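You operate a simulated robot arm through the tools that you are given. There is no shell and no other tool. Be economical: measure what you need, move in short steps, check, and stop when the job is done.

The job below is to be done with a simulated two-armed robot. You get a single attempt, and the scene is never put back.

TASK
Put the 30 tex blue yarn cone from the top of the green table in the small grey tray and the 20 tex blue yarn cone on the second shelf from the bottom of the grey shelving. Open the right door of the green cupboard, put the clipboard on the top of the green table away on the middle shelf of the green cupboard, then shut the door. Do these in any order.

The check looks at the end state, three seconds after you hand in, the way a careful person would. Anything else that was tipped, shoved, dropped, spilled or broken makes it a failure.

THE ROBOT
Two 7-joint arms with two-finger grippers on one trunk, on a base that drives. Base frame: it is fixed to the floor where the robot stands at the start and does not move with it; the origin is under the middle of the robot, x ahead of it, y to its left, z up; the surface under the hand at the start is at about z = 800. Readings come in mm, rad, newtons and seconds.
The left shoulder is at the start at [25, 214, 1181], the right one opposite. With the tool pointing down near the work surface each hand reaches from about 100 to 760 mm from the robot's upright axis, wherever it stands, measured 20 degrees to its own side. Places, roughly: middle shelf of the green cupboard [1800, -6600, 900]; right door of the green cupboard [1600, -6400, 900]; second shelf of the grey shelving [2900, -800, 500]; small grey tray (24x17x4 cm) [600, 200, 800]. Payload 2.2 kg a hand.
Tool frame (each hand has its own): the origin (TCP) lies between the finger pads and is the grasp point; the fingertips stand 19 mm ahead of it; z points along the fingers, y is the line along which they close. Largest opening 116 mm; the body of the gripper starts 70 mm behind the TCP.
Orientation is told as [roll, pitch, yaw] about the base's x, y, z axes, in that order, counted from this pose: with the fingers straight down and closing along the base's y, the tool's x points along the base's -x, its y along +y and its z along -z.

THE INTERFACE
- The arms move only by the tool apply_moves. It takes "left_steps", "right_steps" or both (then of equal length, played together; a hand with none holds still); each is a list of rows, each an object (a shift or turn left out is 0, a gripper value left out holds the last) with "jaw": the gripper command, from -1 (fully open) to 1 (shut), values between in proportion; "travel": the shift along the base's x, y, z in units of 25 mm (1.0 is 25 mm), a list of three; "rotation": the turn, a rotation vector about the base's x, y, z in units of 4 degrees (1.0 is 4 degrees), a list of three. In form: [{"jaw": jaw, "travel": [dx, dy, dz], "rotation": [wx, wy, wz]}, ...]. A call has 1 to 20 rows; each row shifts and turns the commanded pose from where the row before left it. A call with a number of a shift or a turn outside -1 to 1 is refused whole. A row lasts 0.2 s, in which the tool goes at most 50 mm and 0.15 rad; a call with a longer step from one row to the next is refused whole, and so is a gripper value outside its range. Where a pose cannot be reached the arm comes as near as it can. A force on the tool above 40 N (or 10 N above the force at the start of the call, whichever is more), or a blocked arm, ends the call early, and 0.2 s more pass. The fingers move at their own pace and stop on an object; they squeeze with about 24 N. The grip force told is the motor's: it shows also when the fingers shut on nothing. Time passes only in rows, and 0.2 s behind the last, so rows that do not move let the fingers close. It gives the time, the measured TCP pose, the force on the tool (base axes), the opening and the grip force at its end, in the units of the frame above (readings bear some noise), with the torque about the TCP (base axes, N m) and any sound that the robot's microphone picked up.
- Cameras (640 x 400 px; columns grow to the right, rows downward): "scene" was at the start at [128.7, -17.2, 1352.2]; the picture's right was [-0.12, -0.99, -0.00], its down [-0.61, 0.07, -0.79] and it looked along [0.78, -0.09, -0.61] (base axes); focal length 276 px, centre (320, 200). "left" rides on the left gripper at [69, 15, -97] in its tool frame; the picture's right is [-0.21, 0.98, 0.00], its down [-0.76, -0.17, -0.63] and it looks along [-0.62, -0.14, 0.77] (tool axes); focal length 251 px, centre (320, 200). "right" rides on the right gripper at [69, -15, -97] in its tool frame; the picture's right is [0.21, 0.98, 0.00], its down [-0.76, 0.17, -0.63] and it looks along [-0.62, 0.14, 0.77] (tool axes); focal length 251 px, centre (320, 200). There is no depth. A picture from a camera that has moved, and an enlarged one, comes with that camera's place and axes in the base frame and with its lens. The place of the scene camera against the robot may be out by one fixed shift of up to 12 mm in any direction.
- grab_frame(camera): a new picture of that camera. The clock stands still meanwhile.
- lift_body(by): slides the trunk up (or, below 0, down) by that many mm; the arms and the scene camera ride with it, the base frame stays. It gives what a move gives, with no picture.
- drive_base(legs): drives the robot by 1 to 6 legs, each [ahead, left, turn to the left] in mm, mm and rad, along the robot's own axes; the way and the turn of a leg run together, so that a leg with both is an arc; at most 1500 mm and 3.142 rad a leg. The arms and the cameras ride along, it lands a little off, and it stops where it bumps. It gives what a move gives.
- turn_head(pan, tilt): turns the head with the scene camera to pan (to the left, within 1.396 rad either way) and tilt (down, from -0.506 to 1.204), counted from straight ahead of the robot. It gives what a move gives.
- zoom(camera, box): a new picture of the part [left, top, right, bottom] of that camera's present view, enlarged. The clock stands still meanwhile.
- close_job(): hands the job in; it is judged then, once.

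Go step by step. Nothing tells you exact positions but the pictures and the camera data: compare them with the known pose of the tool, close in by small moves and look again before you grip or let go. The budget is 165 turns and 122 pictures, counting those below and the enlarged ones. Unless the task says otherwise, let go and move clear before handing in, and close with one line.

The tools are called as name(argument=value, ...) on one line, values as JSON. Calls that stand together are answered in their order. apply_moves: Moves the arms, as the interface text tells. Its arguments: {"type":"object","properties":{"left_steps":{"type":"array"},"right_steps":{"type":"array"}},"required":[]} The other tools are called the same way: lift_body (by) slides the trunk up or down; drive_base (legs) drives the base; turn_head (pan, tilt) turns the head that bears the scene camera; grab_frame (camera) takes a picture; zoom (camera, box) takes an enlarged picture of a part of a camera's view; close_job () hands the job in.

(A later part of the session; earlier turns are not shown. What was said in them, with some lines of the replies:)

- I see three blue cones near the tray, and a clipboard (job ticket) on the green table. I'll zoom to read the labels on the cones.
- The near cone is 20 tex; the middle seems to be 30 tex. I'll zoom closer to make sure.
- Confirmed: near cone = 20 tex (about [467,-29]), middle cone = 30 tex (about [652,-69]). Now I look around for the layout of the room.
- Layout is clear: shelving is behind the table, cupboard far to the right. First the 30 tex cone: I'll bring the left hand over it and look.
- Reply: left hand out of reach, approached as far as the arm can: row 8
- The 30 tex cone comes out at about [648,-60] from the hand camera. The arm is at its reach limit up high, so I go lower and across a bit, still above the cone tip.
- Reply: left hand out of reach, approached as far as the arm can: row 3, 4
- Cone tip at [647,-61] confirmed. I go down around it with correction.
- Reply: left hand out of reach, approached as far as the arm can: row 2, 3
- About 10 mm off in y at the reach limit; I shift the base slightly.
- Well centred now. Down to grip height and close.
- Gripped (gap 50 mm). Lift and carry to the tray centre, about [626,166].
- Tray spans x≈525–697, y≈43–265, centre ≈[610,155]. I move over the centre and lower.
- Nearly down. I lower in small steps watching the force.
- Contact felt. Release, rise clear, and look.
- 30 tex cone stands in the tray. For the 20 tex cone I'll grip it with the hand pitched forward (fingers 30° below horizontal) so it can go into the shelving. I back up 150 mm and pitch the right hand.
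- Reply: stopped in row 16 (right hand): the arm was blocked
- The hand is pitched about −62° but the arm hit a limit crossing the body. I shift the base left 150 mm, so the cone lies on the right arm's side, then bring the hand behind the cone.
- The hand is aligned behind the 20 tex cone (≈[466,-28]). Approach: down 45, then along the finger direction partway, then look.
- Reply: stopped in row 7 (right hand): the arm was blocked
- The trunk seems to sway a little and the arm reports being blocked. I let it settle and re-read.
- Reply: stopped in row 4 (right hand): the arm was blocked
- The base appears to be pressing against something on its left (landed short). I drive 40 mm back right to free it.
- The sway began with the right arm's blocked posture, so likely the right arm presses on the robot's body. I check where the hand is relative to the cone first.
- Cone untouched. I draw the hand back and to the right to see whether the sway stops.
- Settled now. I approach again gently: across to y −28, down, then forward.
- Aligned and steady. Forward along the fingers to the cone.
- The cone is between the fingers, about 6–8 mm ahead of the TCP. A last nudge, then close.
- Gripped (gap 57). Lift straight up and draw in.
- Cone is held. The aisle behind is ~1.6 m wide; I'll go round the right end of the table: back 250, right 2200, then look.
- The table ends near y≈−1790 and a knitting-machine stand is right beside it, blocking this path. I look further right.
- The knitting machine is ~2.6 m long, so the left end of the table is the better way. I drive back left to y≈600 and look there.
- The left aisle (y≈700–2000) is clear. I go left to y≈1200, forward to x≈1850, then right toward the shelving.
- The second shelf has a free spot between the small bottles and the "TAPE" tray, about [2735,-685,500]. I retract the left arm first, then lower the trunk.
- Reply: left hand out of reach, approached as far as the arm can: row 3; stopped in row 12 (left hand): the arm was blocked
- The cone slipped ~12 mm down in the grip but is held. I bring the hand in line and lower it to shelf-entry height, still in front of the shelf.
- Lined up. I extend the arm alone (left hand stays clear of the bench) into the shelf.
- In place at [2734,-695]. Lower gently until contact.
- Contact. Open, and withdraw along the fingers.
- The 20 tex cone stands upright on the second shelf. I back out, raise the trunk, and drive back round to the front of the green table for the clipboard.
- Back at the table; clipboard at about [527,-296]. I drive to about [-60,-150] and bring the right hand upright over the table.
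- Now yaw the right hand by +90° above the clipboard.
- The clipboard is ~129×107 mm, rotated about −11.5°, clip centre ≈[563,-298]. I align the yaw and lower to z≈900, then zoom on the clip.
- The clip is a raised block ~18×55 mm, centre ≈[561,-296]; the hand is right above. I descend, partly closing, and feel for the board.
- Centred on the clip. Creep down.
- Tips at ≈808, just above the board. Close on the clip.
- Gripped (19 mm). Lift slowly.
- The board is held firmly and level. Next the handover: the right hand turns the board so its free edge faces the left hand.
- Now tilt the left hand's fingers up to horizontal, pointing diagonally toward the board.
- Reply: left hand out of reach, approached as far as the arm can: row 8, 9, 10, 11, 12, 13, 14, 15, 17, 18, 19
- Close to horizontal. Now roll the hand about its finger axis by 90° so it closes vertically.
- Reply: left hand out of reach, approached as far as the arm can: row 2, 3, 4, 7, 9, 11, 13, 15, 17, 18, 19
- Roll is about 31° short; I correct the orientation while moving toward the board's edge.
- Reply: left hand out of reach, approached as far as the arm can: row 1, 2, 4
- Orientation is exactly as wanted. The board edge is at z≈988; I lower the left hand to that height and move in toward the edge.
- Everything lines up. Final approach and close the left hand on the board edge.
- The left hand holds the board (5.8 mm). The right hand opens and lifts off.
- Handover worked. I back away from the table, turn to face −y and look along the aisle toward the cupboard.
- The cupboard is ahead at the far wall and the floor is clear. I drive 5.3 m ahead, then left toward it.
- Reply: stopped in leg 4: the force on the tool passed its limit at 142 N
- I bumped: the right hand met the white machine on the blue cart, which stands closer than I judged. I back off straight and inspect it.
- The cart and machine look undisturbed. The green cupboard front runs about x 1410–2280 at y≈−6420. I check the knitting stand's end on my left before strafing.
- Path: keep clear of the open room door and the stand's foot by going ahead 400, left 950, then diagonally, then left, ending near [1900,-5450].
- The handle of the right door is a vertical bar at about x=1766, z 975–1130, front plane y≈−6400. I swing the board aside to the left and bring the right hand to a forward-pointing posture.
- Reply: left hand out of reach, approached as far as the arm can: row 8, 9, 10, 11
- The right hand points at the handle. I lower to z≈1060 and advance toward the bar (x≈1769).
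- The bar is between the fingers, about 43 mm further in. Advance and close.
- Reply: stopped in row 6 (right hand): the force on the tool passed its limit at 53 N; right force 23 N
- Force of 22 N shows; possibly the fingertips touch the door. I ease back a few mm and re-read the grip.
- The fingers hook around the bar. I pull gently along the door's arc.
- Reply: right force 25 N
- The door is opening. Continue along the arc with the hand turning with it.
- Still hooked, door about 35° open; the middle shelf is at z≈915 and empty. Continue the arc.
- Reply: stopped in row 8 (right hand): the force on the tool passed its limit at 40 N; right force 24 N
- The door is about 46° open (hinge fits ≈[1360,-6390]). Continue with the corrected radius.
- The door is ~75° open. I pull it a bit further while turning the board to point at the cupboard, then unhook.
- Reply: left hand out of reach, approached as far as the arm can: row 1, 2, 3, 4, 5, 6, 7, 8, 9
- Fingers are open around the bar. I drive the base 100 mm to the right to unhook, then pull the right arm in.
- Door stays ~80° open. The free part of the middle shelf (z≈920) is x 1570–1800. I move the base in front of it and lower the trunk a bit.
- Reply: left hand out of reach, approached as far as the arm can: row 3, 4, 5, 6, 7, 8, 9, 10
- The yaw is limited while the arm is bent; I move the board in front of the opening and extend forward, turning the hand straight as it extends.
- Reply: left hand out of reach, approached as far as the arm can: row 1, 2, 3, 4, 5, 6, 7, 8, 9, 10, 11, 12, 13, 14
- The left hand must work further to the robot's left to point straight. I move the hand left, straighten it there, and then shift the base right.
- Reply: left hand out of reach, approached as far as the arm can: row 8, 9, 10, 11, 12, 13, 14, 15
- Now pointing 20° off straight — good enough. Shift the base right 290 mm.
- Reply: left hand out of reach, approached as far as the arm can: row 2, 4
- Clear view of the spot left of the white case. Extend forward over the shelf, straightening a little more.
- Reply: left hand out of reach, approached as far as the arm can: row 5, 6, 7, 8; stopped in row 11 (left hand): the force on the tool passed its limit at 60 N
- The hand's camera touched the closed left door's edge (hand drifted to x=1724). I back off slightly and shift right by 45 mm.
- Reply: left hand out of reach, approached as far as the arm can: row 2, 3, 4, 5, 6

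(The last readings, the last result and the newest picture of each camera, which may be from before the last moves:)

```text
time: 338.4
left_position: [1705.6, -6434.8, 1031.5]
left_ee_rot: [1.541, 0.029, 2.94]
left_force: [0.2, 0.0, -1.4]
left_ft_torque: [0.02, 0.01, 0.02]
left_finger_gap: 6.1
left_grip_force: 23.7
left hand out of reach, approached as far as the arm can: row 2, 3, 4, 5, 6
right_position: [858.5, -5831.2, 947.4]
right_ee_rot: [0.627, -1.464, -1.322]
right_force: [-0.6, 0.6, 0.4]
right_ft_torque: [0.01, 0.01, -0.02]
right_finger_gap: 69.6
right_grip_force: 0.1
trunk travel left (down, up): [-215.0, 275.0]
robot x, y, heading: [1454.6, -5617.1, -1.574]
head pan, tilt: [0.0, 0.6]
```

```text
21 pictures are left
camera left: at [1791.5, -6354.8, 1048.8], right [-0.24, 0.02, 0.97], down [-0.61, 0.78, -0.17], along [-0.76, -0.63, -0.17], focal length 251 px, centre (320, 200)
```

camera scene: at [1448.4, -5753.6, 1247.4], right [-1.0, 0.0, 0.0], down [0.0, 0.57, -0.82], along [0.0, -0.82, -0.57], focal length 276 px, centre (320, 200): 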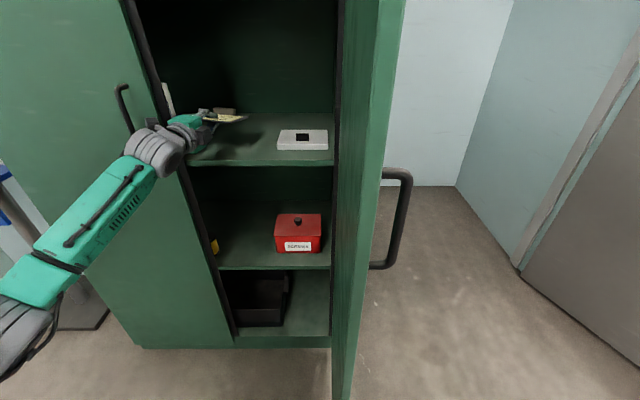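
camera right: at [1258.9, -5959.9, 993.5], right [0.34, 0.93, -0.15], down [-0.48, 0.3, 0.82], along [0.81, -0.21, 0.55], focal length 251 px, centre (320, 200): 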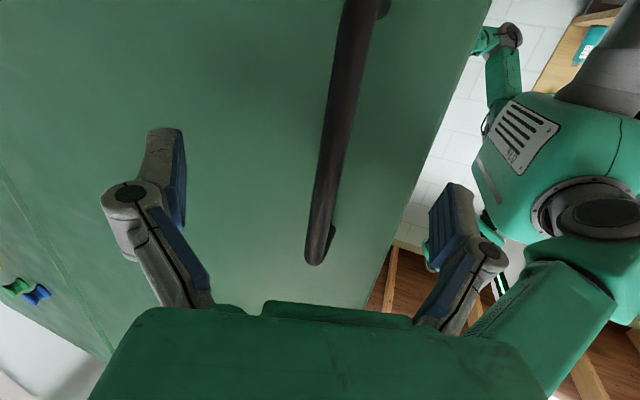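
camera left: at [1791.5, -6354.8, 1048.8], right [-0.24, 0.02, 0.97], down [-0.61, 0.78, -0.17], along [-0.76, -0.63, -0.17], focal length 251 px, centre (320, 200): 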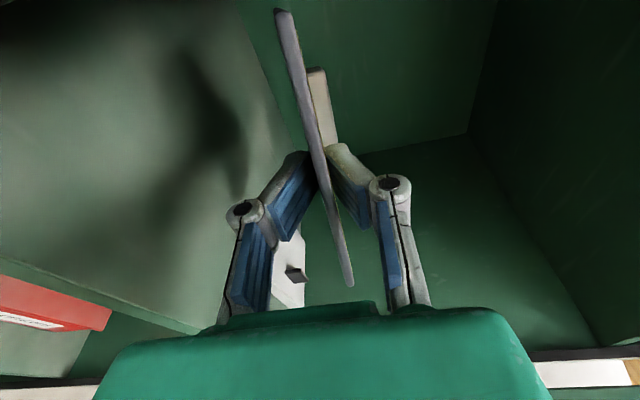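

The arm sits at a wrist limit, so I'll use the base and trunk for the last moves: base 25 mm right, trunk down 60 mm.

drive_base(legs=[[0, -25, 0]])

lift_body(by=-50)

apply_moves(right_steps=[{}, {}, {}, {}, {}, {}, {}, {}, {}, {}, {}, {}, {}, {}, {}, {}, {}, {}, {}, {}])

grab_frame(camera="left")

zoom(camera="scene", box=[100, 60, 360, 222])

```text
time: 339.2
left_position: [1692.6, -6435.4, 1027.1]
left_ee_rot: [1.543, 0.021, 2.942]
left_force: [0.5, -0.1, -0.9]
left_ft_torque: [0.05, 0.01, -0.03]
left_finger_gap: 6.1
left_grip_force: 23.7
right_position: [844.8, -5830.9, 952.2]
right_ee_rot: [0.554, -1.46, -1.25]
right_force: [-0.5, -0.1, 0.6]
right_ft_torque: [0.0, 0.02, 0.01]
right_finger_gap: 69.6
right_grip_force: 0.0
trunk travel left (down, up): [-215.0, 275.0]
robot x, y, heading: [1432.6, -5618.5, -1.577]
head pan, tilt: [0.0, 0.6]
```

```text
time: 340.2
left_position: [1711.6, -6432.4, 976.8]
left_ee_rot: [1.549, 0.009, 2.945]
left_force: [-0.1, -0.6, -0.2]
left_ft_torque: [0.02, 0.02, -0.11]
left_finger_gap: 6.0
left_grip_force: 23.5
right_position: [861.0, -5828.7, 910.9]
right_ee_rot: [0.428, -1.458, -1.122]
right_force: [0.0, 1.0, 1.7]
right_ft_torque: [0.04, 0.04, 0.07]
right_finger_gap: 69.8
right_grip_force: 0.0
trunk travel left (down, up): [-165.0, 325.0]
robot x, y, heading: [1436.6, -5618.3, -1.572]
head pan, tilt: [0.0, 0.6]
```

```text
time: 344.4
left_position: [1697.4, -6432.8, 979.4]
left_ee_rot: [1.546, 0.019, 2.943]
left_force: [0.4, -0.2, -1.1]
left_ft_torque: [0.03, -0.02, 0.02]
left_finger_gap: 6.1
left_grip_force: 23.8
right_position: [846.9, -5827.6, 903.5]
right_ee_rot: [0.521, -1.463, -1.218]
right_force: [-0.1, 0.6, -0.1]
right_ft_torque: [0.0, -0.01, -0.03]
right_finger_gap: 69.8
right_grip_force: 0.0
trunk travel left (down, up): [-165.0, 325.0]
robot x, y, heading: [1429.8, -5620.5, -1.574]
head pan, tilt: [0.0, 0.6]
```

```text
20 pictures are left
camera left: at [1782.4, -6351.8, 996.8], right [-0.23, 0.02, 0.97], down [-0.61, 0.77, -0.16], along [-0.76, -0.63, -0.17], focal length 251 px, centre (320, 200)
```

left: 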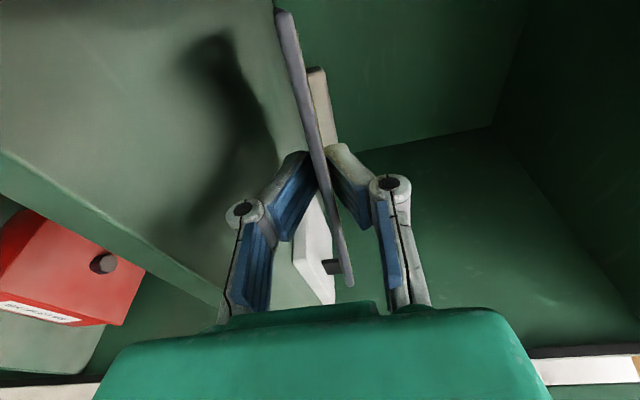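

```text
2.46 times, centred on (230, 141) of scene
camera zoom: at [1429.0, -5754.4, 1197.2], right [-1.0, 0.0, 0.0], down [0.0, 0.57, -0.82], along [0.0, -0.82, -0.57], focal length 680 px, centre (542, 345)
```

zoom: 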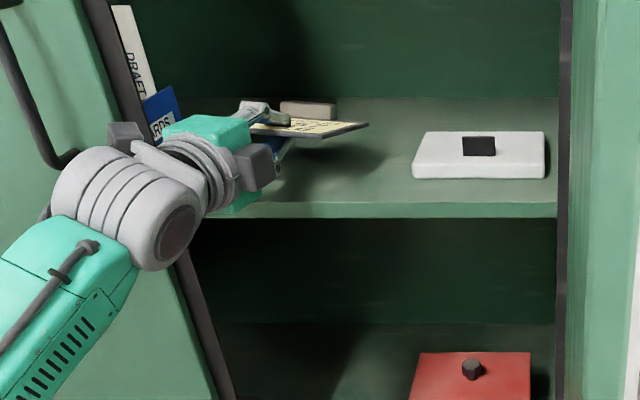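

Well placed, clear of the white case. I ease back 10 mm for knuckle clearance and lower further by trunk.

drive_base(legs=[[-10, 0, 0]])

lift_body(by=-30)

lift_body(by=-8)

zoom(camera="scene", box=[120, 60, 320, 185])

```text
time: 345.1
left_position: [1696.1, -6422.2, 980.4]
left_ee_rot: [1.549, 0.019, 2.94]
left_force: [0.1, 0.5, -0.4]
left_ft_torque: [0.04, 0.02, 0.01]
left_finger_gap: 6.0
left_grip_force: 23.8
right_position: [847.5, -5819.0, 904.4]
right_ee_rot: [0.521, -1.462, -1.216]
right_force: [-0.4, 0.2, 0.2]
right_ft_torque: [-0.02, -0.01, -0.01]
right_finger_gap: 69.6
right_grip_force: 0.1
trunk travel left (down, up): [-165.0, 325.0]
robot x, y, heading: [1430.8, -5604.7, -1.578]
head pan, tilt: [0.0, 0.6]
```

```text
time: 345.9
left_position: [1695.5, -6419.6, 953.2]
left_ee_rot: [1.552, 0.02, 2.942]
left_force: [-0.7, 1.8, 1.8]
left_ft_torque: [0.17, 0.02, 0.03]
left_finger_gap: 5.8
left_grip_force: 23.9
right_position: [847.2, -5814.7, 874.3]
right_ee_rot: [0.51, -1.464, -1.206]
right_force: [-0.7, 0.0, -0.1]
right_ft_torque: [-0.03, 0.02, 0.0]
right_finger_gap: 69.5
right_grip_force: 0.1
trunk travel left (down, up): [-135.0, 355.0]
robot x, y, heading: [1432.9, -5609.9, -1.575]
head pan, tilt: [0.0, 0.6]
```

```text
time: 346.4
left_position: [1695.9, -6416.5, 952.3]
left_ee_rot: [1.56, 0.02, 2.94]
left_force: [1.1, 1.6, 24.7]
left_ft_torque: [0.57, -0.17, 0.01]
left_finger_gap: 5.9
left_grip_force: 24.0
right_position: [846.0, -5813.9, 866.4]
right_ee_rot: [0.511, -1.469, -1.205]
right_force: [0.4, 0.0, -0.4]
right_ft_torque: [-0.01, -0.05, -0.04]
right_finger_gap: 69.7
right_grip_force: 0.1
trunk travel left (down, up): [-127.0, 363.0]
robot x, y, heading: [1432.4, -5607.8, -1.579]
head pan, tilt: [0.0, 0.6]
```

```text
3.20 times, centred on (220, 122) of scene
camera zoom: at [1425.5, -5739.4, 1160.2], right [-1.0, 0.0, 0.0], down [0.0, 0.56, -0.83], along [0.0, -0.83, -0.56], focal length 884 px, centre (640, 448)
```

zoom: 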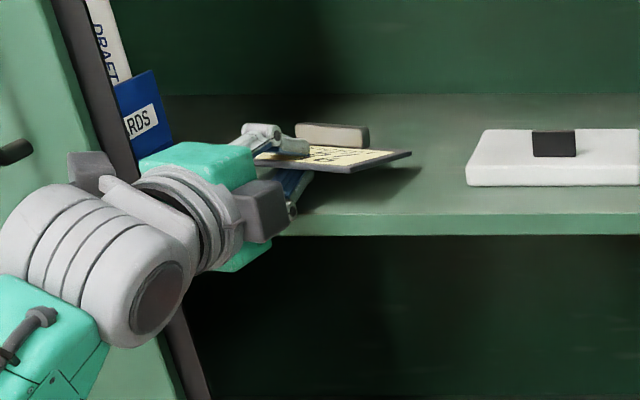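

Contact is from the lower knuckle; the board is still ~30 mm up. I relieve it and pitch the board nose-down ~12° so its far edge comes to the shelf.

lift_body(by=12)

apply_moves(left_steps=[{"rotation": [0.6, -0.12, 0]}, {"rotation": [0.6, -0.12, 0]}, {"rotation": [0.6, -0.12, 0]}, {"rotation": [0.6, -0.12, 0]}, {"rotation": [0.6, -0.12, 0]}, {"rotation": [0.4, -0.1, 0]}, {}, {}])

zoom(camera="scene", box=[120, 60, 320, 185])

```text
time: 347.0
left_position: [1697.5, -6419.7, 952.6]
left_ee_rot: [1.545, 0.018, 2.942]
left_force: [0.4, 3.8, 1.4]
left_ft_torque: [0.27, -0.06, -0.01]
left_finger_gap: 6.0
left_grip_force: 24.3
right_position: [847.7, -5816.9, 878.7]
right_ee_rot: [0.511, -1.464, -1.207]
right_force: [0.0, -0.6, 0.7]
right_ft_torque: [-0.05, 0.0, 0.03]
right_finger_gap: 69.5
right_grip_force: 0.0
trunk travel left (down, up): [-139.0, 351.0]
robot x, y, heading: [1431.7, -5608.0, -1.578]
head pan, tilt: [0.0, 0.6]
```

```text
time: 348.8
left_position: [1697.4, -6420.4, 955.8]
left_ee_rot: [1.308, 0.02, 2.938]
left_force: [0.4, 0.2, -0.3]
left_ft_torque: [0.03, 0.0, -0.03]
left_finger_gap: 6.2
left_grip_force: 23.6
right_position: [848.9, -5814.6, 878.5]
right_ee_rot: [0.514, -1.465, -1.21]
right_force: [0.2, 0.6, 0.6]
right_ft_torque: [0.01, 0.0, 0.0]
right_finger_gap: 69.8
right_grip_force: 0.1
trunk travel left (down, up): [-139.0, 351.0]
robot x, y, heading: [1430.9, -5607.2, -1.577]
head pan, tilt: [0.0, 0.6]
```

```text
3.20 times, centred on (220, 122) of scene
camera zoom: at [1427.4, -5744.3, 1171.2], right [-1.0, 0.0, 0.0], down [0.0, 0.57, -0.82], along [0.0, -0.82, -0.57], focal length 884 px, centre (640, 448)
```

zoom: 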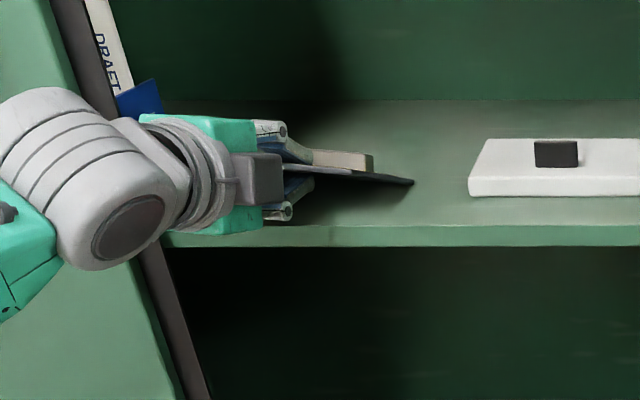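

Pitched ~14° nose-down. Lower by small trunk steps.

lift_body(by=-8)

lift_body(by=-5)

```text
time: 349.4
left_position: [1696.6, -6419.7, 948.1]
left_ee_rot: [1.307, 0.019, 2.938]
left_force: [0.5, -0.9, -0.8]
left_ft_torque: [0.05, -0.04, 0.01]
left_finger_gap: 6.2
left_grip_force: 24.3
right_position: [847.3, -5815.1, 872.1]
right_ee_rot: [0.511, -1.465, -1.209]
right_force: [0.0, 0.2, 0.0]
right_ft_torque: [0.0, -0.03, -0.01]
right_finger_gap: 69.4
right_grip_force: 0.0
trunk travel left (down, up): [-131.0, 359.0]
robot x, y, heading: [1431.1, -5608.2, -1.575]
head pan, tilt: [0.0, 0.6]
```

```text
time: 349.9
left_position: [1698.4, -6418.3, 946.5]
left_ee_rot: [1.311, 0.018, 2.939]
left_force: [0.3, -0.6, 6.2]
left_ft_torque: [0.12, 0.01, -0.02]
left_finger_gap: 6.1
left_grip_force: 24.0
right_position: [847.9, -5815.0, 865.2]
right_ee_rot: [0.514, -1.465, -1.209]
right_force: [-1.5, -0.3, 0.3]
right_ft_torque: [0.03, -0.01, 0.02]
right_finger_gap: 69.4
right_grip_force: 0.1
trunk travel left (down, up): [-126.0, 364.0]
robot x, y, heading: [1431.8, -5605.8, -1.575]
head pan, tilt: [0.0, 0.6]
```

Light contact (6 N). I raise 4 mm, open the fingers slightly and look.

lift_body(by=4)

apply_moves(left_steps=[{"jaw": 0.8}, {"jaw": 0.65}, {"jaw": 0.65}])

zoom(camera="scene", box=[120, 60, 320, 185])

```text
time: 350.5
left_position: [1696.9, -6420.4, 945.9]
left_ee_rot: [1.304, 0.019, 2.937]
left_force: [0.0, 1.0, -1.6]
left_ft_torque: [0.01, 0.01, -0.01]
left_finger_gap: 5.9
left_grip_force: 24.6
right_position: [848.2, -5816.1, 869.2]
right_ee_rot: [0.512, -1.463, -1.209]
right_force: [0.3, 0.1, 0.3]
right_ft_torque: [-0.03, 0.0, 0.02]
right_finger_gap: 69.9
right_grip_force: 0.1
trunk travel left (down, up): [-130.0, 360.0]
robot x, y, heading: [1433.1, -5609.8, -1.571]
head pan, tilt: [0.0, 0.6]
```

```text
time: 351.3
left_position: [1696.8, -6419.2, 948.8]
left_ee_rot: [1.308, 0.018, 2.937]
left_force: [0.0, -0.6, 8.1]
left_ft_torque: [0.16, -0.07, 0.02]
left_finger_gap: 17.1
left_grip_force: 0.0
right_position: [848.1, -5815.8, 869.8]
right_ee_rot: [0.514, -1.464, -1.21]
right_force: [0.5, -1.0, 0.2]
right_ft_torque: [-0.04, 0.05, -0.02]
right_finger_gap: 69.5
right_grip_force: 0.1
trunk travel left (down, up): [-130.0, 360.0]
robot x, y, heading: [1427.7, -5608.8, -1.577]
head pan, tilt: [0.0, 0.6]
```

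```text
3.20 times, centred on (220, 122) of scene
camera zoom: at [1426.9, -5743.2, 1162.5], right [-1.0, 0.0, 0.0], down [0.0, 0.57, -0.82], along [0.0, -0.82, -0.57], focal length 884 px, centre (640, 448)
```

zoom: 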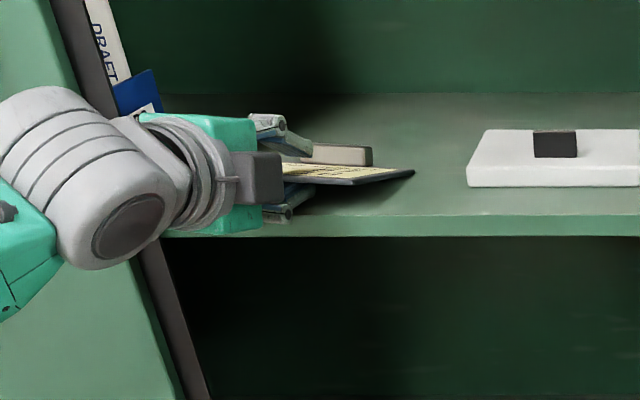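

The board rests on the lower finger and shelf. I withdraw 20 mm only and check that the board stays.

drive_base(legs=[[-20, 0, 0]])

zoom(camera="scene", box=[120, 60, 320, 185])

```text
time: 352.1
left_position: [1697.3, -6399.1, 945.5]
left_ee_rot: [1.304, 0.02, 2.938]
left_force: [1.7, 4.6, 0.7]
left_ft_torque: [0.12, 0.0, 0.01]
left_finger_gap: 20.9
left_grip_force: 0.9
right_position: [848.2, -5795.8, 869.6]
right_ee_rot: [0.51, -1.463, -1.208]
right_force: [0.0, -0.4, -0.3]
right_ft_torque: [0.01, 0.04, -0.02]
right_finger_gap: 69.8
right_grip_force: 0.1
trunk travel left (down, up): [-130.0, 360.0]
robot x, y, heading: [1431.3, -5587.6, -1.574]
head pan, tilt: [0.0, 0.6]
```

```text
3.20 times, centred on (220, 122) of scene
camera zoom: at [1427.8, -5723.3, 1162.3], right [-1.0, 0.0, 0.0], down [0.0, 0.57, -0.82], along [0.0, -0.82, -0.57], focal length 884 px, centre (640, 448)
```

zoom: 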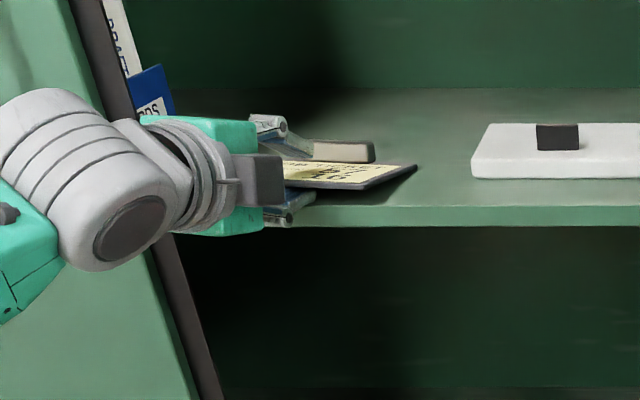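

The board slips about half. There's enough margin (its centre stays well on the shelf); I lower 6 mm more and withdraw fully, then I'll push it in.

lift_body(by=-6)

drive_base(legs=[[-35, 0, 0]])

zoom(camera="scene", box=[120, 50, 320, 175])

```text
time: 352.6
left_position: [1697.7, -6398.3, 943.5]
left_ee_rot: [1.312, 0.02, 2.938]
left_force: [0.1, -2.1, 6.1]
left_ft_torque: [-0.04, 0.09, 0.03]
left_finger_gap: 17.8
left_grip_force: 0.0
right_position: [848.9, -5793.6, 863.7]
right_ee_rot: [0.5, -1.465, -1.196]
right_force: [0.7, 0.3, 0.0]
right_ft_torque: [0.02, 0.0, 0.02]
right_finger_gap: 69.6
right_grip_force: 0.0
trunk travel left (down, up): [-124.0, 366.0]
robot x, y, heading: [1430.9, -5584.9, -1.571]
head pan, tilt: [0.0, 0.6]
```

```text
time: 353.5
left_position: [1697.3, -6361.2, 942.9]
left_ee_rot: [1.308, 0.018, 2.937]
left_force: [0.1, 0.4, -0.2]
left_ft_torque: [0.04, -0.01, -0.02]
left_finger_gap: 20.6
left_grip_force: 0.1
right_position: [847.7, -5757.9, 864.6]
right_ee_rot: [0.495, -1.468, -1.192]
right_force: [0.0, -0.4, -0.2]
right_ft_torque: [0.03, 0.03, 0.0]
right_finger_gap: 69.5
right_grip_force: 0.1
trunk travel left (down, up): [-124.0, 366.0]
robot x, y, heading: [1427.8, -5552.5, -1.573]
head pan, tilt: [0.0, 0.6]
```

```text
3.20 times, centred on (220, 112) of scene
camera zoom: at [1427.3, -5688.0, 1156.4], right [-1.0, 0.0, 0.0], down [0.0, 0.57, -0.82], along [0.0, -0.82, -0.57], focal length 884 px, centre (640, 480)
```

zoom: 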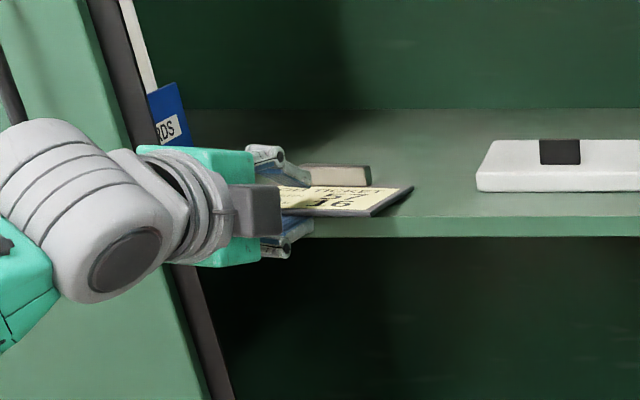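

The board lies flat on the shelf and the hand is free. Its near edge is right at the front, so I'll push it in: raise, close the fingers, pitch them further down.

lift_body(by=40)

apply_moves(left_steps=[{"jaw": 1, "rotation": [0.9, -0.18, 0]}, {"rotation": [0.9, -0.18, 0]}, {"rotation": [0.9, -0.18, 0]}, {"rotation": [0.9, -0.18, 0]}, {"rotation": [0.9, -0.18, 0]}, {"rotation": [0.9, -0.18, 0]}, {"rotation": [0.6, -0.1, 0]}, {}, {}, {}, {}])

grab_frame(camera="scene")

```text
time: 354.3
left_position: [1696.9, -6360.5, 983.1]
left_ee_rot: [1.31, 0.017, 2.937]
left_force: [0.2, 0.6, -0.6]
left_ft_torque: [0.03, -0.01, -0.02]
left_finger_gap: 20.5
left_grip_force: 0.1
right_position: [848.4, -5757.5, 906.8]
right_ee_rot: [0.484, -1.467, -1.18]
right_force: [-0.5, -0.4, -1.3]
right_ft_torque: [-0.01, 0.0, 0.0]
right_finger_gap: 69.4
right_grip_force: 0.0
trunk travel left (down, up): [-164.0, 326.0]
robot x, y, heading: [1430.0, -5554.5, -1.572]
head pan, tilt: [0.0, 0.6]
```

```text
time: 356.7
left_position: [1699.4, -6360.5, 984.0]
left_ee_rot: [0.884, 0.014, 2.93]
left_force: [-0.1, -0.2, 0.3]
left_ft_torque: [0.01, 0.01, 0.03]
left_finger_gap: 0.2
left_grip_force: 23.7
right_position: [848.3, -5757.5, 905.6]
right_ee_rot: [0.482, -1.467, -1.176]
right_force: [0.6, 0.0, 0.0]
right_ft_torque: [0.0, -0.01, 0.02]
right_finger_gap: 69.5
right_grip_force: 0.1
trunk travel left (down, up): [-164.0, 326.0]
robot x, y, heading: [1427.4, -5557.0, -1.575]
head pan, tilt: [0.0, 0.6]
```

```text
13 pictures are left
camera scene: at [1427.4, -5689.7, 1196.2], right [-1.0, 0.0, 0.0], down [0.0, 0.57, -0.82], along [0.0, -0.82, -0.57], focal length 276 px, centre (320, 200)
```

scene: 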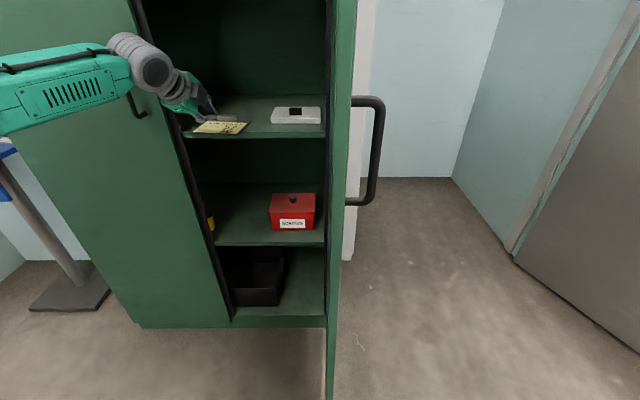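

Fingers closed and pitched 39° down in front of the shelf. Lower to board-edge height, then push forward.

lift_body(by=-42)

drive_base(legs=[[45, 0, 0]])

grab_frame(camera="left")

```text
time: 357.6
left_position: [1698.8, -6360.4, 943.1]
left_ee_rot: [0.885, 0.015, 2.932]
left_force: [-0.4, -0.3, 0.1]
left_ft_torque: [-0.01, -0.03, -0.02]
left_finger_gap: 0.2
left_grip_force: 23.6
right_position: [849.0, -5756.0, 863.1]
right_ee_rot: [0.48, -1.467, -1.177]
right_force: [-1.2, -0.5, -0.4]
right_ft_torque: [0.0, 0.02, 0.02]
right_finger_gap: 69.6
right_grip_force: 0.0
trunk travel left (down, up): [-122.0, 368.0]
robot x, y, heading: [1428.3, -5551.8, -1.578]
head pan, tilt: [0.0, 0.6]
```

```text
time: 358.4
left_position: [1697.9, -6405.8, 944.4]
left_ee_rot: [0.886, 0.013, 2.933]
left_force: [-0.1, -0.4, 6.4]
left_ft_torque: [-0.03, 0.07, -0.01]
left_finger_gap: 0.2
left_grip_force: 24.0
right_position: [849.4, -5802.9, 864.1]
right_ee_rot: [0.476, -1.467, -1.171]
right_force: [-0.9, 0.3, -0.2]
right_ft_torque: [0.0, 0.02, 0.03]
right_finger_gap: 69.2
right_grip_force: 0.0
trunk travel left (down, up): [-122.0, 368.0]
robot x, y, heading: [1427.7, -5597.4, -1.573]
head pan, tilt: [0.0, 0.6]
```

```text
12 pictures are left
camera left: at [1778.3, -6356.1, 1015.6], right [-0.35, -0.56, 0.75], down [-0.62, 0.74, 0.26], along [-0.7, -0.38, -0.6], focal length 251 px, centre (320, 200)
```

left: 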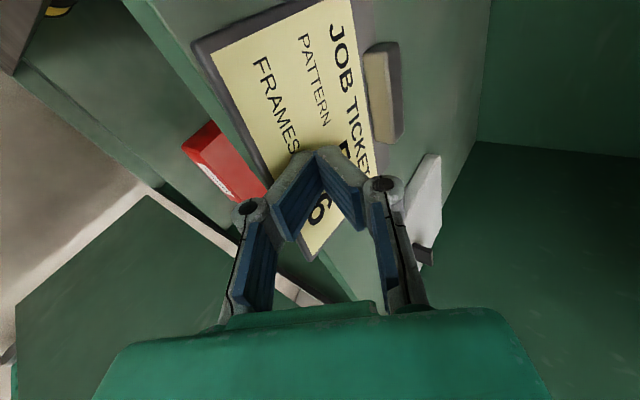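

The tips rode onto the board. Better: push against the raised clip. I lift 2 mm, shift 18 mm right and drive forward until near the clip.

lift_body(by=4)

drive_base(legs=[[0, -20, 0]])

apply_moves(right_steps=[{}, {}, {}, {}, {}, {}, {}, {}, {}, {}])

drive_base(legs=[[60, 0, 0]])

grab_frame(camera="left")

```text
time: 359.0
left_position: [1699.5, -6405.0, 948.3]
left_ee_rot: [0.887, 0.014, 2.932]
left_force: [-0.2, 0.3, -0.8]
left_ft_torque: [0.03, 0.03, 0.05]
left_finger_gap: 0.0
left_grip_force: 24.0
right_position: [851.0, -5800.1, 868.1]
right_ee_rot: [0.459, -1.469, -1.155]
right_force: [-0.8, 0.3, 0.6]
right_ft_torque: [-0.01, 0.04, 0.0]
right_finger_gap: 69.9
right_grip_force: 0.2
trunk travel left (down, up): [-126.0, 364.0]
robot x, y, heading: [1432.8, -5598.8, -1.568]
head pan, tilt: [0.0, 0.6]
```

```text
time: 359.8
left_position: [1690.3, -6403.6, 946.7]
left_ee_rot: [0.889, 0.003, 2.934]
left_force: [0.8, -0.3, -0.4]
left_ft_torque: [0.02, 0.03, -0.02]
left_finger_gap: 0.1
left_grip_force: 23.8
right_position: [839.5, -5800.8, 874.1]
right_ee_rot: [0.388, -1.467, -1.083]
right_force: [0.3, 0.2, -0.1]
right_ft_torque: [0.06, 0.01, 0.02]
right_finger_gap: 69.7
right_grip_force: 0.1
trunk travel left (down, up): [-126.0, 364.0]
robot x, y, heading: [1415.6, -5597.6, -1.581]
head pan, tilt: [0.0, 0.6]
```

```text
time: 362.0
left_position: [1682.7, -6400.8, 949.9]
left_ee_rot: [0.891, 0.007, 2.933]
left_force: [-0.9, 0.1, 0.6]
left_ft_torque: [0.04, -0.04, 0.02]
left_finger_gap: 0.1
left_grip_force: 24.4
right_position: [833.1, -5798.1, 870.8]
right_ee_rot: [0.415, -1.47, -1.114]
right_force: [0.2, 0.2, -0.1]
right_ft_torque: [-0.06, -0.04, 0.01]
right_finger_gap: 69.7
right_grip_force: 0.1
trunk travel left (down, up): [-126.0, 364.0]
robot x, y, heading: [1410.0, -5597.1, -1.577]
head pan, tilt: [0.0, 0.6]
```

```text
time: 362.9
left_position: [1692.2, -6462.5, 946.3]
left_ee_rot: [0.886, 0.003, 2.933]
left_force: [-0.9, -1.0, -0.7]
left_ft_torque: [-0.01, 0.01, -0.01]
left_finger_gap: 0.0
left_grip_force: 24.5
right_position: [839.9, -5859.5, 874.3]
right_ee_rot: [0.374, -1.469, -1.067]
right_force: [-0.7, -0.9, -0.7]
right_ft_torque: [0.02, 0.06, 0.0]
right_finger_gap: 69.6
right_grip_force: 0.0
trunk travel left (down, up): [-126.0, 364.0]
robot x, y, heading: [1413.1, -5659.0, -1.573]
head pan, tilt: [0.0, 0.6]
```

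```text
11 pictures are left
camera left: at [1771.7, -6413.3, 1017.3], right [-0.34, -0.56, 0.76], down [-0.62, 0.74, 0.27], along [-0.71, -0.38, -0.6], focal length 251 px, centre (320, 200)
```

left: 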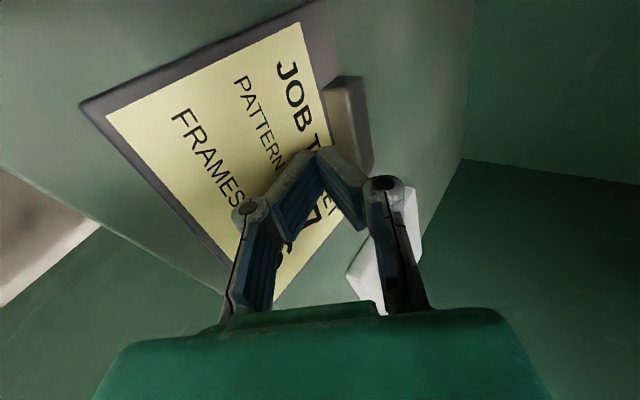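

The board is now wholly inside the shelf edge; I push a little more with the arm alone (base is close to the open door).

apply_moves(left_steps=[{"travel": [-0.05, -0.4, 0]}, {"travel": [-0.05, -0.4, 0]}, {"travel": [-0.05, -0.4, 0]}, {"travel": [-0.05, -0.4, 0]}, {}, {}])

grab_frame(camera="left")

```text
time: 364.3
left_position: [1688.9, -6499.6, 950.4]
left_ee_rot: [0.894, 0.001, 2.936]
left_force: [2.6, 0.2, 5.2]
left_ft_torque: [-0.09, -0.09, 0.07]
left_finger_gap: 0.0
left_grip_force: 24.1
right_position: [840.8, -5856.4, 875.9]
right_ee_rot: [0.337, -1.469, -1.034]
right_force: [0.3, 0.3, -0.2]
right_ft_torque: [0.04, 0.0, 0.0]
right_finger_gap: 69.7
right_grip_force: 0.1
trunk travel left (down, up): [-126.0, 364.0]
robot x, y, heading: [1416.6, -5659.6, -1.573]
head pan, tilt: [0.0, 0.6]
```

```text
10 pictures are left
camera left: at [1769.2, -6449.6, 1020.4], right [-0.34, -0.55, 0.76], down [-0.62, 0.74, 0.26], along [-0.71, -0.38, -0.59], focal length 251 px, centre (320, 200)
```

left: 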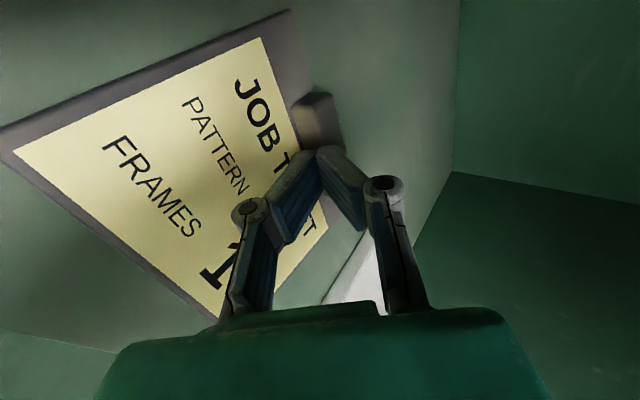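

The clipboard is well inside the middle shelf. I raise, back out, and retract the left arm.

lift_body(by=40)

drive_base(legs=[[-250, 0, 0]])

apply_moves(left_steps=[{"travel": [0.2, 0.9, 0.3]}, {"travel": [0.2, 0.9, 0.3]}, {"travel": [0.2, 0.9, 0.3]}, {"travel": [0.2, 0.9, 0.3]}, {"travel": [0.2, 0.9, 0.3]}, {"travel": [0.2, 0.9, 0.3]}, {"travel": [0.2, 0.9, 0]}, {"travel": [0.2, 0.9, 0]}, {"travel": [0.2, 0.9, 0]}, {"travel": [0, 0.9, 0]}, {"travel": [0, 0.9, 0]}, {"travel": [0, 0.9, 0]}, {}, {}])

grab_frame(camera="scene")

```text
time: 365.2
left_position: [1689.3, -6499.9, 987.5]
left_ee_rot: [0.892, 0.002, 2.934]
left_force: [-0.5, 0.0, 1.1]
left_ft_torque: [0.01, 0.02, 0.02]
left_finger_gap: 0.0
left_grip_force: 23.9
right_position: [841.5, -5857.1, 917.0]
right_ee_rot: [0.338, -1.47, -1.033]
right_force: [-0.8, -0.7, -0.9]
right_ft_torque: [-0.02, 0.0, 0.01]
right_finger_gap: 69.4
right_grip_force: 0.1
trunk travel left (down, up): [-166.0, 324.0]
robot x, y, heading: [1410.1, -5660.4, -1.577]
head pan, tilt: [0.0, 0.6]
```

```text
time: 367.0
left_position: [1687.9, -6249.0, 989.1]
left_ee_rot: [0.894, 0.001, 2.931]
left_force: [-0.2, -0.5, 0.7]
left_ft_torque: [-0.02, 0.0, 0.02]
left_finger_gap: 0.0
left_grip_force: 24.0
right_position: [841.9, -5604.2, 916.8]
right_ee_rot: [0.326, -1.469, -1.023]
right_force: [-0.6, 0.3, -0.9]
right_ft_torque: [0.01, 0.0, -0.01]
right_finger_gap: 69.5
right_grip_force: 0.1
trunk travel left (down, up): [-166.0, 324.0]
robot x, y, heading: [1417.9, -5410.0, -1.578]
head pan, tilt: [0.0, 0.6]
```

```text
time: 370.0
left_position: [1734.1, -5976.6, 1037.4]
left_ee_rot: [0.896, -0.001, 2.933]
left_force: [-0.1, 0.7, -0.4]
left_ft_torque: [0.01, 0.0, 0.01]
left_finger_gap: 0.2
left_grip_force: 23.8
right_position: [842.5, -5602.1, 917.3]
right_ee_rot: [0.304, -1.472, -1.001]
right_force: [-0.8, 0.2, -1.4]
right_ft_torque: [0.0, -0.02, 0.01]
right_finger_gap: 69.8
right_grip_force: 0.0
trunk travel left (down, up): [-166.0, 324.0]
robot x, y, heading: [1412.2, -5411.4, -1.577]
head pan, tilt: [0.0, 0.6]
```

```text
9 pictures are left
camera scene: at [1410.4, -5542.2, 1198.5], right [-1.0, 0.0, 0.0], down [0.0, 0.57, -0.82], along [0.0, -0.82, -0.57], focal length 276 px, centre (320, 200)
```

scene: 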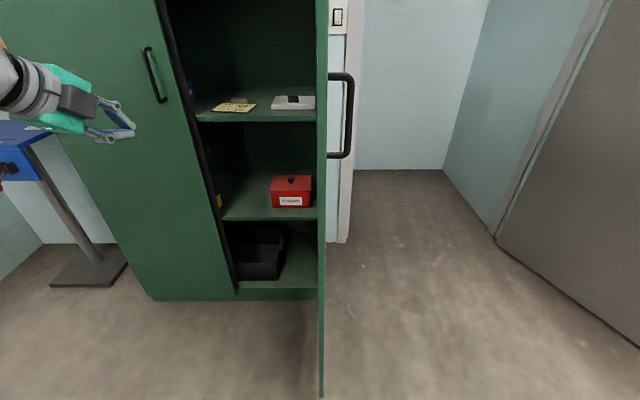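

The clipboard lies flat on the middle shelf, clear of the white case. Now to shut the door: I move the base left again, and bring the right fist to the outer side of the open door.

drive_base(legs=[[0, 537, 0]])

apply_moves(right_steps=[{"jaw": 1, "travel": [-0.8, 0, 0]}, {"travel": [-0.8, 0, 0]}, {"travel": [-0.8, 0, 0]}, {"travel": [-0.8, 0, 0]}, {}, {}, {}, {}, {}, {}, {}, {}])

drive_base(legs=[[200, 0, 0]])

turn_head(pan=-0.6, tilt=0.6)

grab_frame(camera="scene")

```text
time: 373.1
left_position: [2275.5, -5979.3, 1034.4]
left_ee_rot: [0.897, 0.0, 2.931]
left_force: [0.6, -1.1, -0.9]
left_ft_torque: [-0.05, 0.02, -0.04]
left_finger_gap: 0.0
left_grip_force: 24.2
right_position: [1384.5, -5604.4, 917.1]
right_ee_rot: [0.306, -1.472, -1.004]
right_force: [0.3, 0.4, -0.3]
right_ft_torque: [-0.04, -0.01, -0.01]
right_finger_gap: 69.6
right_grip_force: 0.1
trunk travel left (down, up): [-166.0, 324.0]
robot x, y, heading: [1955.1, -5411.7, -1.578]
head pan, tilt: [0.0, 0.6]
```

```text
time: 375.7
left_position: [2279.6, -5977.3, 1036.8]
left_ee_rot: [0.898, -0.004, 2.932]
left_force: [-1.5, -0.7, 0.0]
left_ft_torque: [0.0, -0.01, -0.02]
left_finger_gap: 0.1
left_grip_force: 24.3
right_position: [1307.1, -5603.8, 920.0]
right_ee_rot: [0.264, -1.469, -0.962]
right_force: [0.3, 0.6, 0.4]
right_ft_torque: [-0.01, -0.03, 0.02]
right_finger_gap: 0.0
right_grip_force: 23.8
trunk travel left (down, up): [-166.0, 324.0]
robot x, y, heading: [1957.1, -5411.1, -1.581]
head pan, tilt: [0.0, 0.6]
```

```text
time: 377.3
left_position: [2277.4, -6179.9, 1035.0]
left_ee_rot: [0.895, -0.003, 2.932]
left_force: [0.5, -0.6, -0.8]
left_ft_torque: [0.01, 0.01, -0.03]
left_finger_gap: 0.0
left_grip_force: 24.0
right_position: [1304.5, -5805.7, 918.6]
right_ee_rot: [0.271, -1.468, -0.971]
right_force: [-0.1, 0.0, 0.8]
right_ft_torque: [-0.02, 0.01, 0.02]
right_finger_gap: 0.2
right_grip_force: 24.2
trunk travel left (down, up): [-166.0, 324.0]
robot x, y, heading: [1952.5, -5609.2, -1.573]
head pan, tilt: [0.0, 0.6]
```

```text
time: 378.3
left_position: [2280.4, -6178.2, 1034.7]
left_ee_rot: [0.898, -0.006, 2.932]
left_force: [-0.2, 0.4, 1.0]
left_ft_torque: [-0.02, 0.01, 0.0]
left_finger_gap: 0.0
left_grip_force: 23.9
right_position: [1307.5, -5804.6, 920.8]
right_ee_rot: [0.246, -1.47, -0.945]
right_force: [0.1, -0.1, -0.1]
right_ft_torque: [-0.01, 0.01, 0.04]
right_finger_gap: 0.0
right_grip_force: 24.1
trunk travel left (down, up): [-166.0, 324.0]
robot x, y, heading: [1953.3, -5609.9, -1.58]
head pan, tilt: [-0.6, 0.6]
```

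```text
8 pictures are left
camera scene: at [1900.0, -5730.0, 1198.3], right [-0.82, 0.57, 0.0], down [0.32, 0.47, -0.82], along [-0.47, -0.68, -0.57], focal length 276 px, centre (320, 200)
```

scene: 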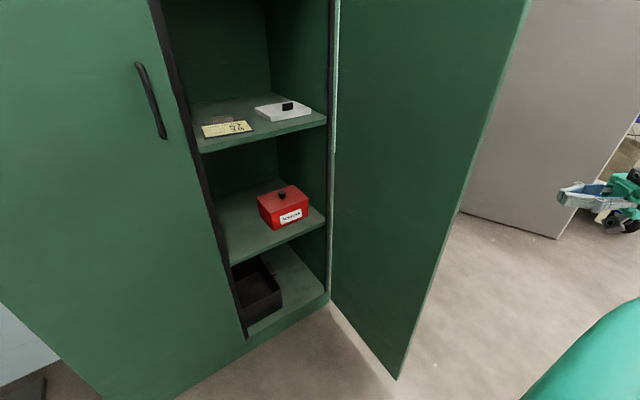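

Bring the fist alongside the door's outer face.

apply_moves(right_steps=[{"travel": [-0.1, -0.95, 0]}, {"travel": [0, -0.95, 0]}, {"travel": [0, -0.95, 0]}, {"travel": [0, -0.95, 0]}, {"travel": [0, -0.95, 0]}, {"travel": [0, -0.95, 0]}, {"travel": [0, -0.95, 0]}, {"travel": [0, -0.8, 0]}, {"travel": [0.7, 0, 0]}, {"travel": [0.8, 0, 0]}, {"travel": [0.8, -0.05, 0]}, {"travel": [0.8, -0.08, 0]}, {"travel": [0.8, -0.12, 0]}, {"travel": [0.8, -0.16, 0]}, {"travel": [0.8, -0.2, 0]}, {"travel": [0.78, -0.24, 0]}, {}])

grab_frame(camera="scene")

```text
time: 381.9
left_position: [2278.5, -6177.1, 1035.9]
left_ee_rot: [0.9, -0.003, 2.932]
left_force: [0.3, 0.2, 0.0]
left_ft_torque: [0.02, -0.02, -0.01]
left_finger_gap: 0.1
left_grip_force: 24.0
right_position: [1462.2, -6011.4, 921.1]
right_ee_rot: [0.239, -1.47, -0.939]
right_force: [-0.5, -0.6, -0.1]
right_ft_torque: [-0.01, -0.01, -0.04]
right_finger_gap: 0.2
right_grip_force: 24.2
trunk travel left (down, up): [-166.0, 324.0]
robot x, y, heading: [1955.0, -5610.8, -1.576]
head pan, tilt: [-0.6, 0.6]
```

```text
7 pictures are left
camera scene: at [1901.5, -5731.0, 1198.3], right [-0.82, 0.57, 0.0], down [0.32, 0.47, -0.82], along [-0.47, -0.68, -0.57], focal length 276 px, centre (320, 200)
```

scene: 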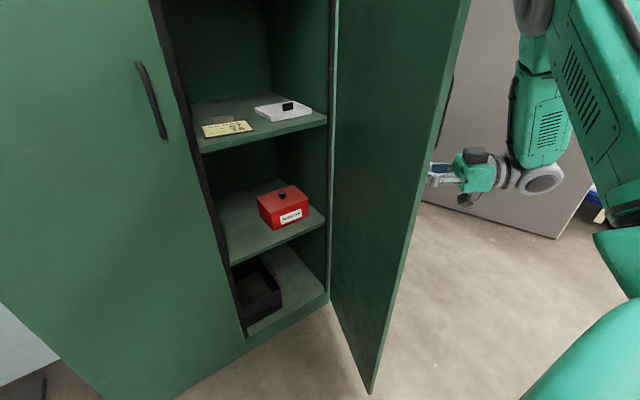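

The door is swinging shut ahead of the fist. Continue along the arc.

apply_moves(right_steps=[{"travel": [0.76, -0.26, 0]}, {"travel": [0.74, -0.3, 0]}, {"travel": [0.725, -0.34, 0]}, {"travel": [0.706, -0.376, 0]}, {"travel": [0.686, -0.412, 0]}, {"travel": [0.663, -0.447, 0]}, {"travel": [0.64, -0.48, 0]}, {"travel": [0.613, -0.514, 0], "rotation": [0, 0, -0.8]}, {"travel": [0.585, -0.546, 0], "rotation": [0, 0, -0.8]}, {"travel": [0.556, -0.575, 0], "rotation": [0, 0, -0.8]}, {"travel": [0.525, -0.604, 0], "rotation": [0, 0, -0.8]}, {"travel": [0.493, -0.63, 0], "rotation": [0, 0, -0.8]}, {"travel": [0.459, -0.655, 0], "rotation": [0, 0, -0.8]}, {"travel": [0.424, -0.678, 0], "rotation": [0, 0, -0.8]}, {"travel": [0.388, -0.7, 0], "rotation": [0, 0, -0.8]}, {"travel": [0.35, -0.72, 0], "rotation": [0, 0, -0.8]}, {"travel": [0.313, -0.736, 0], "rotation": [0, 0, -0.8]}, {"travel": [0.274, -0.752, 0], "rotation": [0, 0, -0.8]}, {}])

grab_frame(camera="scene")

```text
time: 385.9
left_position: [2280.1, -6177.4, 1035.0]
left_ee_rot: [0.902, -0.009, 2.932]
left_force: [-0.3, 0.7, -0.3]
left_ft_torque: [0.03, 0.03, 0.02]
left_finger_gap: 0.2
left_grip_force: 23.9
right_position: [1710.1, -6254.7, 921.9]
right_ee_rot: [0.225, -1.469, -1.537]
right_force: [0.3, 0.1, -0.1]
right_ft_torque: [-0.03, 0.01, 0.02]
right_finger_gap: 0.0
right_grip_force: 23.9
trunk travel left (down, up): [-166.0, 324.0]
robot x, y, heading: [1955.4, -5610.2, -1.57]
head pan, tilt: [-0.6, 0.6]
```

```text
6 pictures are left
camera scene: at [1903.6, -5731.6, 1198.4], right [-0.82, 0.57, 0.0], down [0.32, 0.47, -0.82], along [-0.47, -0.68, -0.57], focal length 276 px, centre (320, 200)
```

scene: 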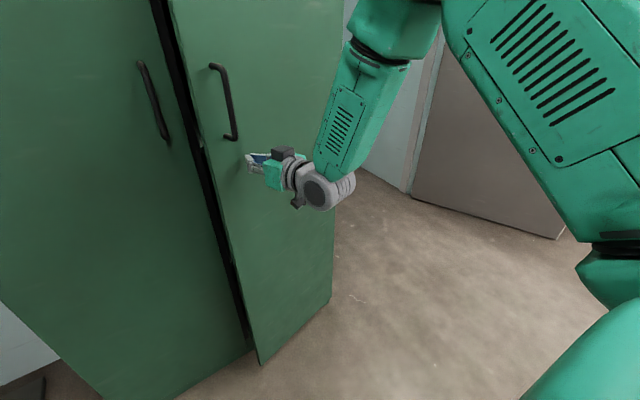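

Almost shut. Push the last stretch until contact.

apply_moves(right_steps=[{"travel": [0.234, -0.765, 0]}, {"travel": [0.19, -0.776, 0]}, {"travel": [0.15, -0.785, 0]}, {"travel": [0.11, -0.79, 0]}, {"travel": [0.07, -0.6, 0]}, {"travel": [0.03, -0.5, 0]}, {"travel": [0, -0.4, 0]}, {"travel": [0, -0.4, 0]}, {}])

grab_frame(camera="scene")

```text
time: 387.3
left_position: [2278.3, -6171.8, 1040.8]
left_ee_rot: [0.906, -0.003, 2.93]
left_force: [0.3, 0.7, 0.6]
left_ft_torque: [-0.03, 0.03, -0.01]
left_finger_gap: 0.0
left_grip_force: 24.0
right_position: [1729.2, -6347.5, 919.8]
right_ee_rot: [0.223, -1.466, -1.534]
right_force: [-2.2, 27.9, 8.7]
right_ft_torque: [-0.44, 0.04, -0.11]
right_finger_gap: 0.1
right_grip_force: 28.3
trunk travel left (down, up): [-166.0, 324.0]
robot x, y, heading: [1954.7, -5615.8, -1.581]
head pan, tilt: [-0.6, 0.6]
stopped in row 7 (right hand): the force on the tool passed its limit at 56 N (the readings are from after the stop); the commanded pose is now the measured one
```

```text
5 pictures are left
camera scene: at [1902.1, -5724.6, 1199.2], right [-0.82, 0.57, 0.0], down [0.32, 0.46, -0.83], along [-0.47, -0.68, -0.56], focal length 276 px, centre (320, 200)
```

scene: 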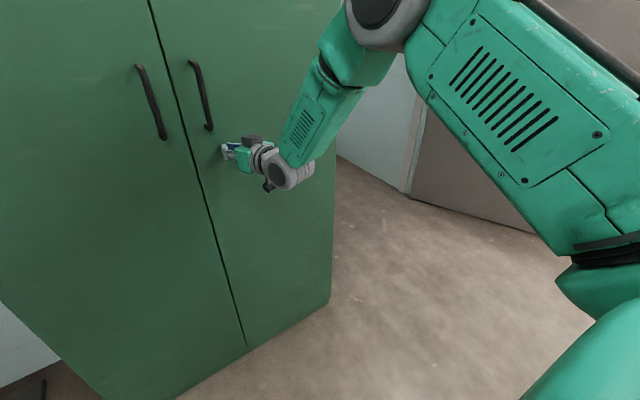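

The door is shut flush. I withdraw the fist, back away and check.

apply_moves(right_steps=[{"travel": [0, 0.4, 0]}, {"travel": [0, 0.8, 0]}, {"travel": [0, 0.8, 0]}, {"travel": [0, 0.8, 0]}, {"travel": [0, 0.8, 0]}, {}])

drive_base(legs=[[-150, 0, 0]])

turn_head(pan=0, tilt=0.3)

grab_frame(camera="scene")

```text
time: 388.7
left_position: [2279.6, -6176.1, 1037.2]
left_ee_rot: [0.903, -0.005, 2.931]
left_force: [0.0, -0.1, 0.4]
left_ft_torque: [0.02, 0.01, -0.03]
left_finger_gap: 0.0
left_grip_force: 23.8
right_position: [1730.2, -6262.5, 916.1]
right_ee_rot: [0.219, -1.463, -1.53]
right_force: [0.0, -0.4, -0.8]
right_ft_torque: [0.0, 0.02, -0.01]
right_finger_gap: 0.1
right_grip_force: 28.1
trunk travel left (down, up): [-166.0, 324.0]
robot x, y, heading: [1959.2, -5610.1, -1.576]
head pan, tilt: [-0.6, 0.6]
```

```text
time: 390.1
left_position: [2280.3, -6025.4, 1037.8]
left_ee_rot: [0.904, -0.006, 2.931]
left_force: [0.3, -0.4, 0.3]
left_ft_torque: [0.01, -0.01, 0.0]
left_finger_gap: 0.0
left_grip_force: 24.2
right_position: [1729.9, -6111.5, 917.2]
right_ee_rot: [0.215, -1.464, -1.527]
right_force: [-0.3, 0.7, 0.8]
right_ft_torque: [0.04, 0.01, 0.0]
right_finger_gap: 0.1
right_grip_force: 28.5
trunk travel left (down, up): [-166.0, 324.0]
robot x, y, heading: [1957.3, -5460.0, -1.576]
head pan, tilt: [-0.6, 0.6]
```

```text
time: 391.1
left_position: [2279.5, -6022.7, 1039.3]
left_ee_rot: [0.906, -0.006, 2.93]
left_force: [0.3, -0.4, -0.5]
left_ft_torque: [0.0, -0.01, 0.0]
left_finger_gap: 0.0
left_grip_force: 24.1
right_position: [1730.8, -6107.9, 920.0]
right_ee_rot: [0.214, -1.463, -1.525]
right_force: [-0.1, -0.4, -0.1]
right_ft_torque: [0.01, 0.02, 0.01]
right_finger_gap: 0.0
right_grip_force: 28.6
trunk travel left (down, up): [-166.0, 324.0]
robot x, y, heading: [1956.5, -5462.0, -1.576]
head pan, tilt: [0.0, 0.3]
```

```text
4 pictures are left
camera scene: at [1953.9, -5602.7, 1225.7], right [-1.0, 0.01, 0.0], down [0.0, 0.3, -0.95], along [-0.01, -0.95, -0.3], focal length 276 px, centre (320, 200)
```

scene: 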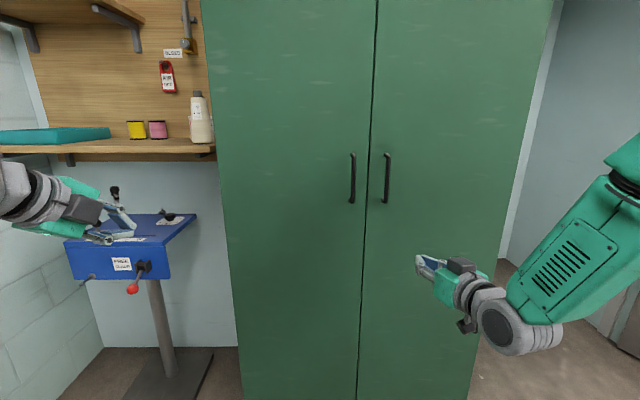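

Both cupboard doors are shut flush, both hands are clear, and all three items have been placed. I'm handing in now.

close_job()

```text
The job is handed in.
```

All three items are placed. The 30 tex cone is in the grey tray, the 20 tex cone is on the second shelf of the grey shelving, and the clipboard is on the middle shelf of the green cupboard with its right door shut. On the way the right hand hit the white machine on the blue cart (142 N); it looked unmoved afterwards, but I could not confirm that exactly.
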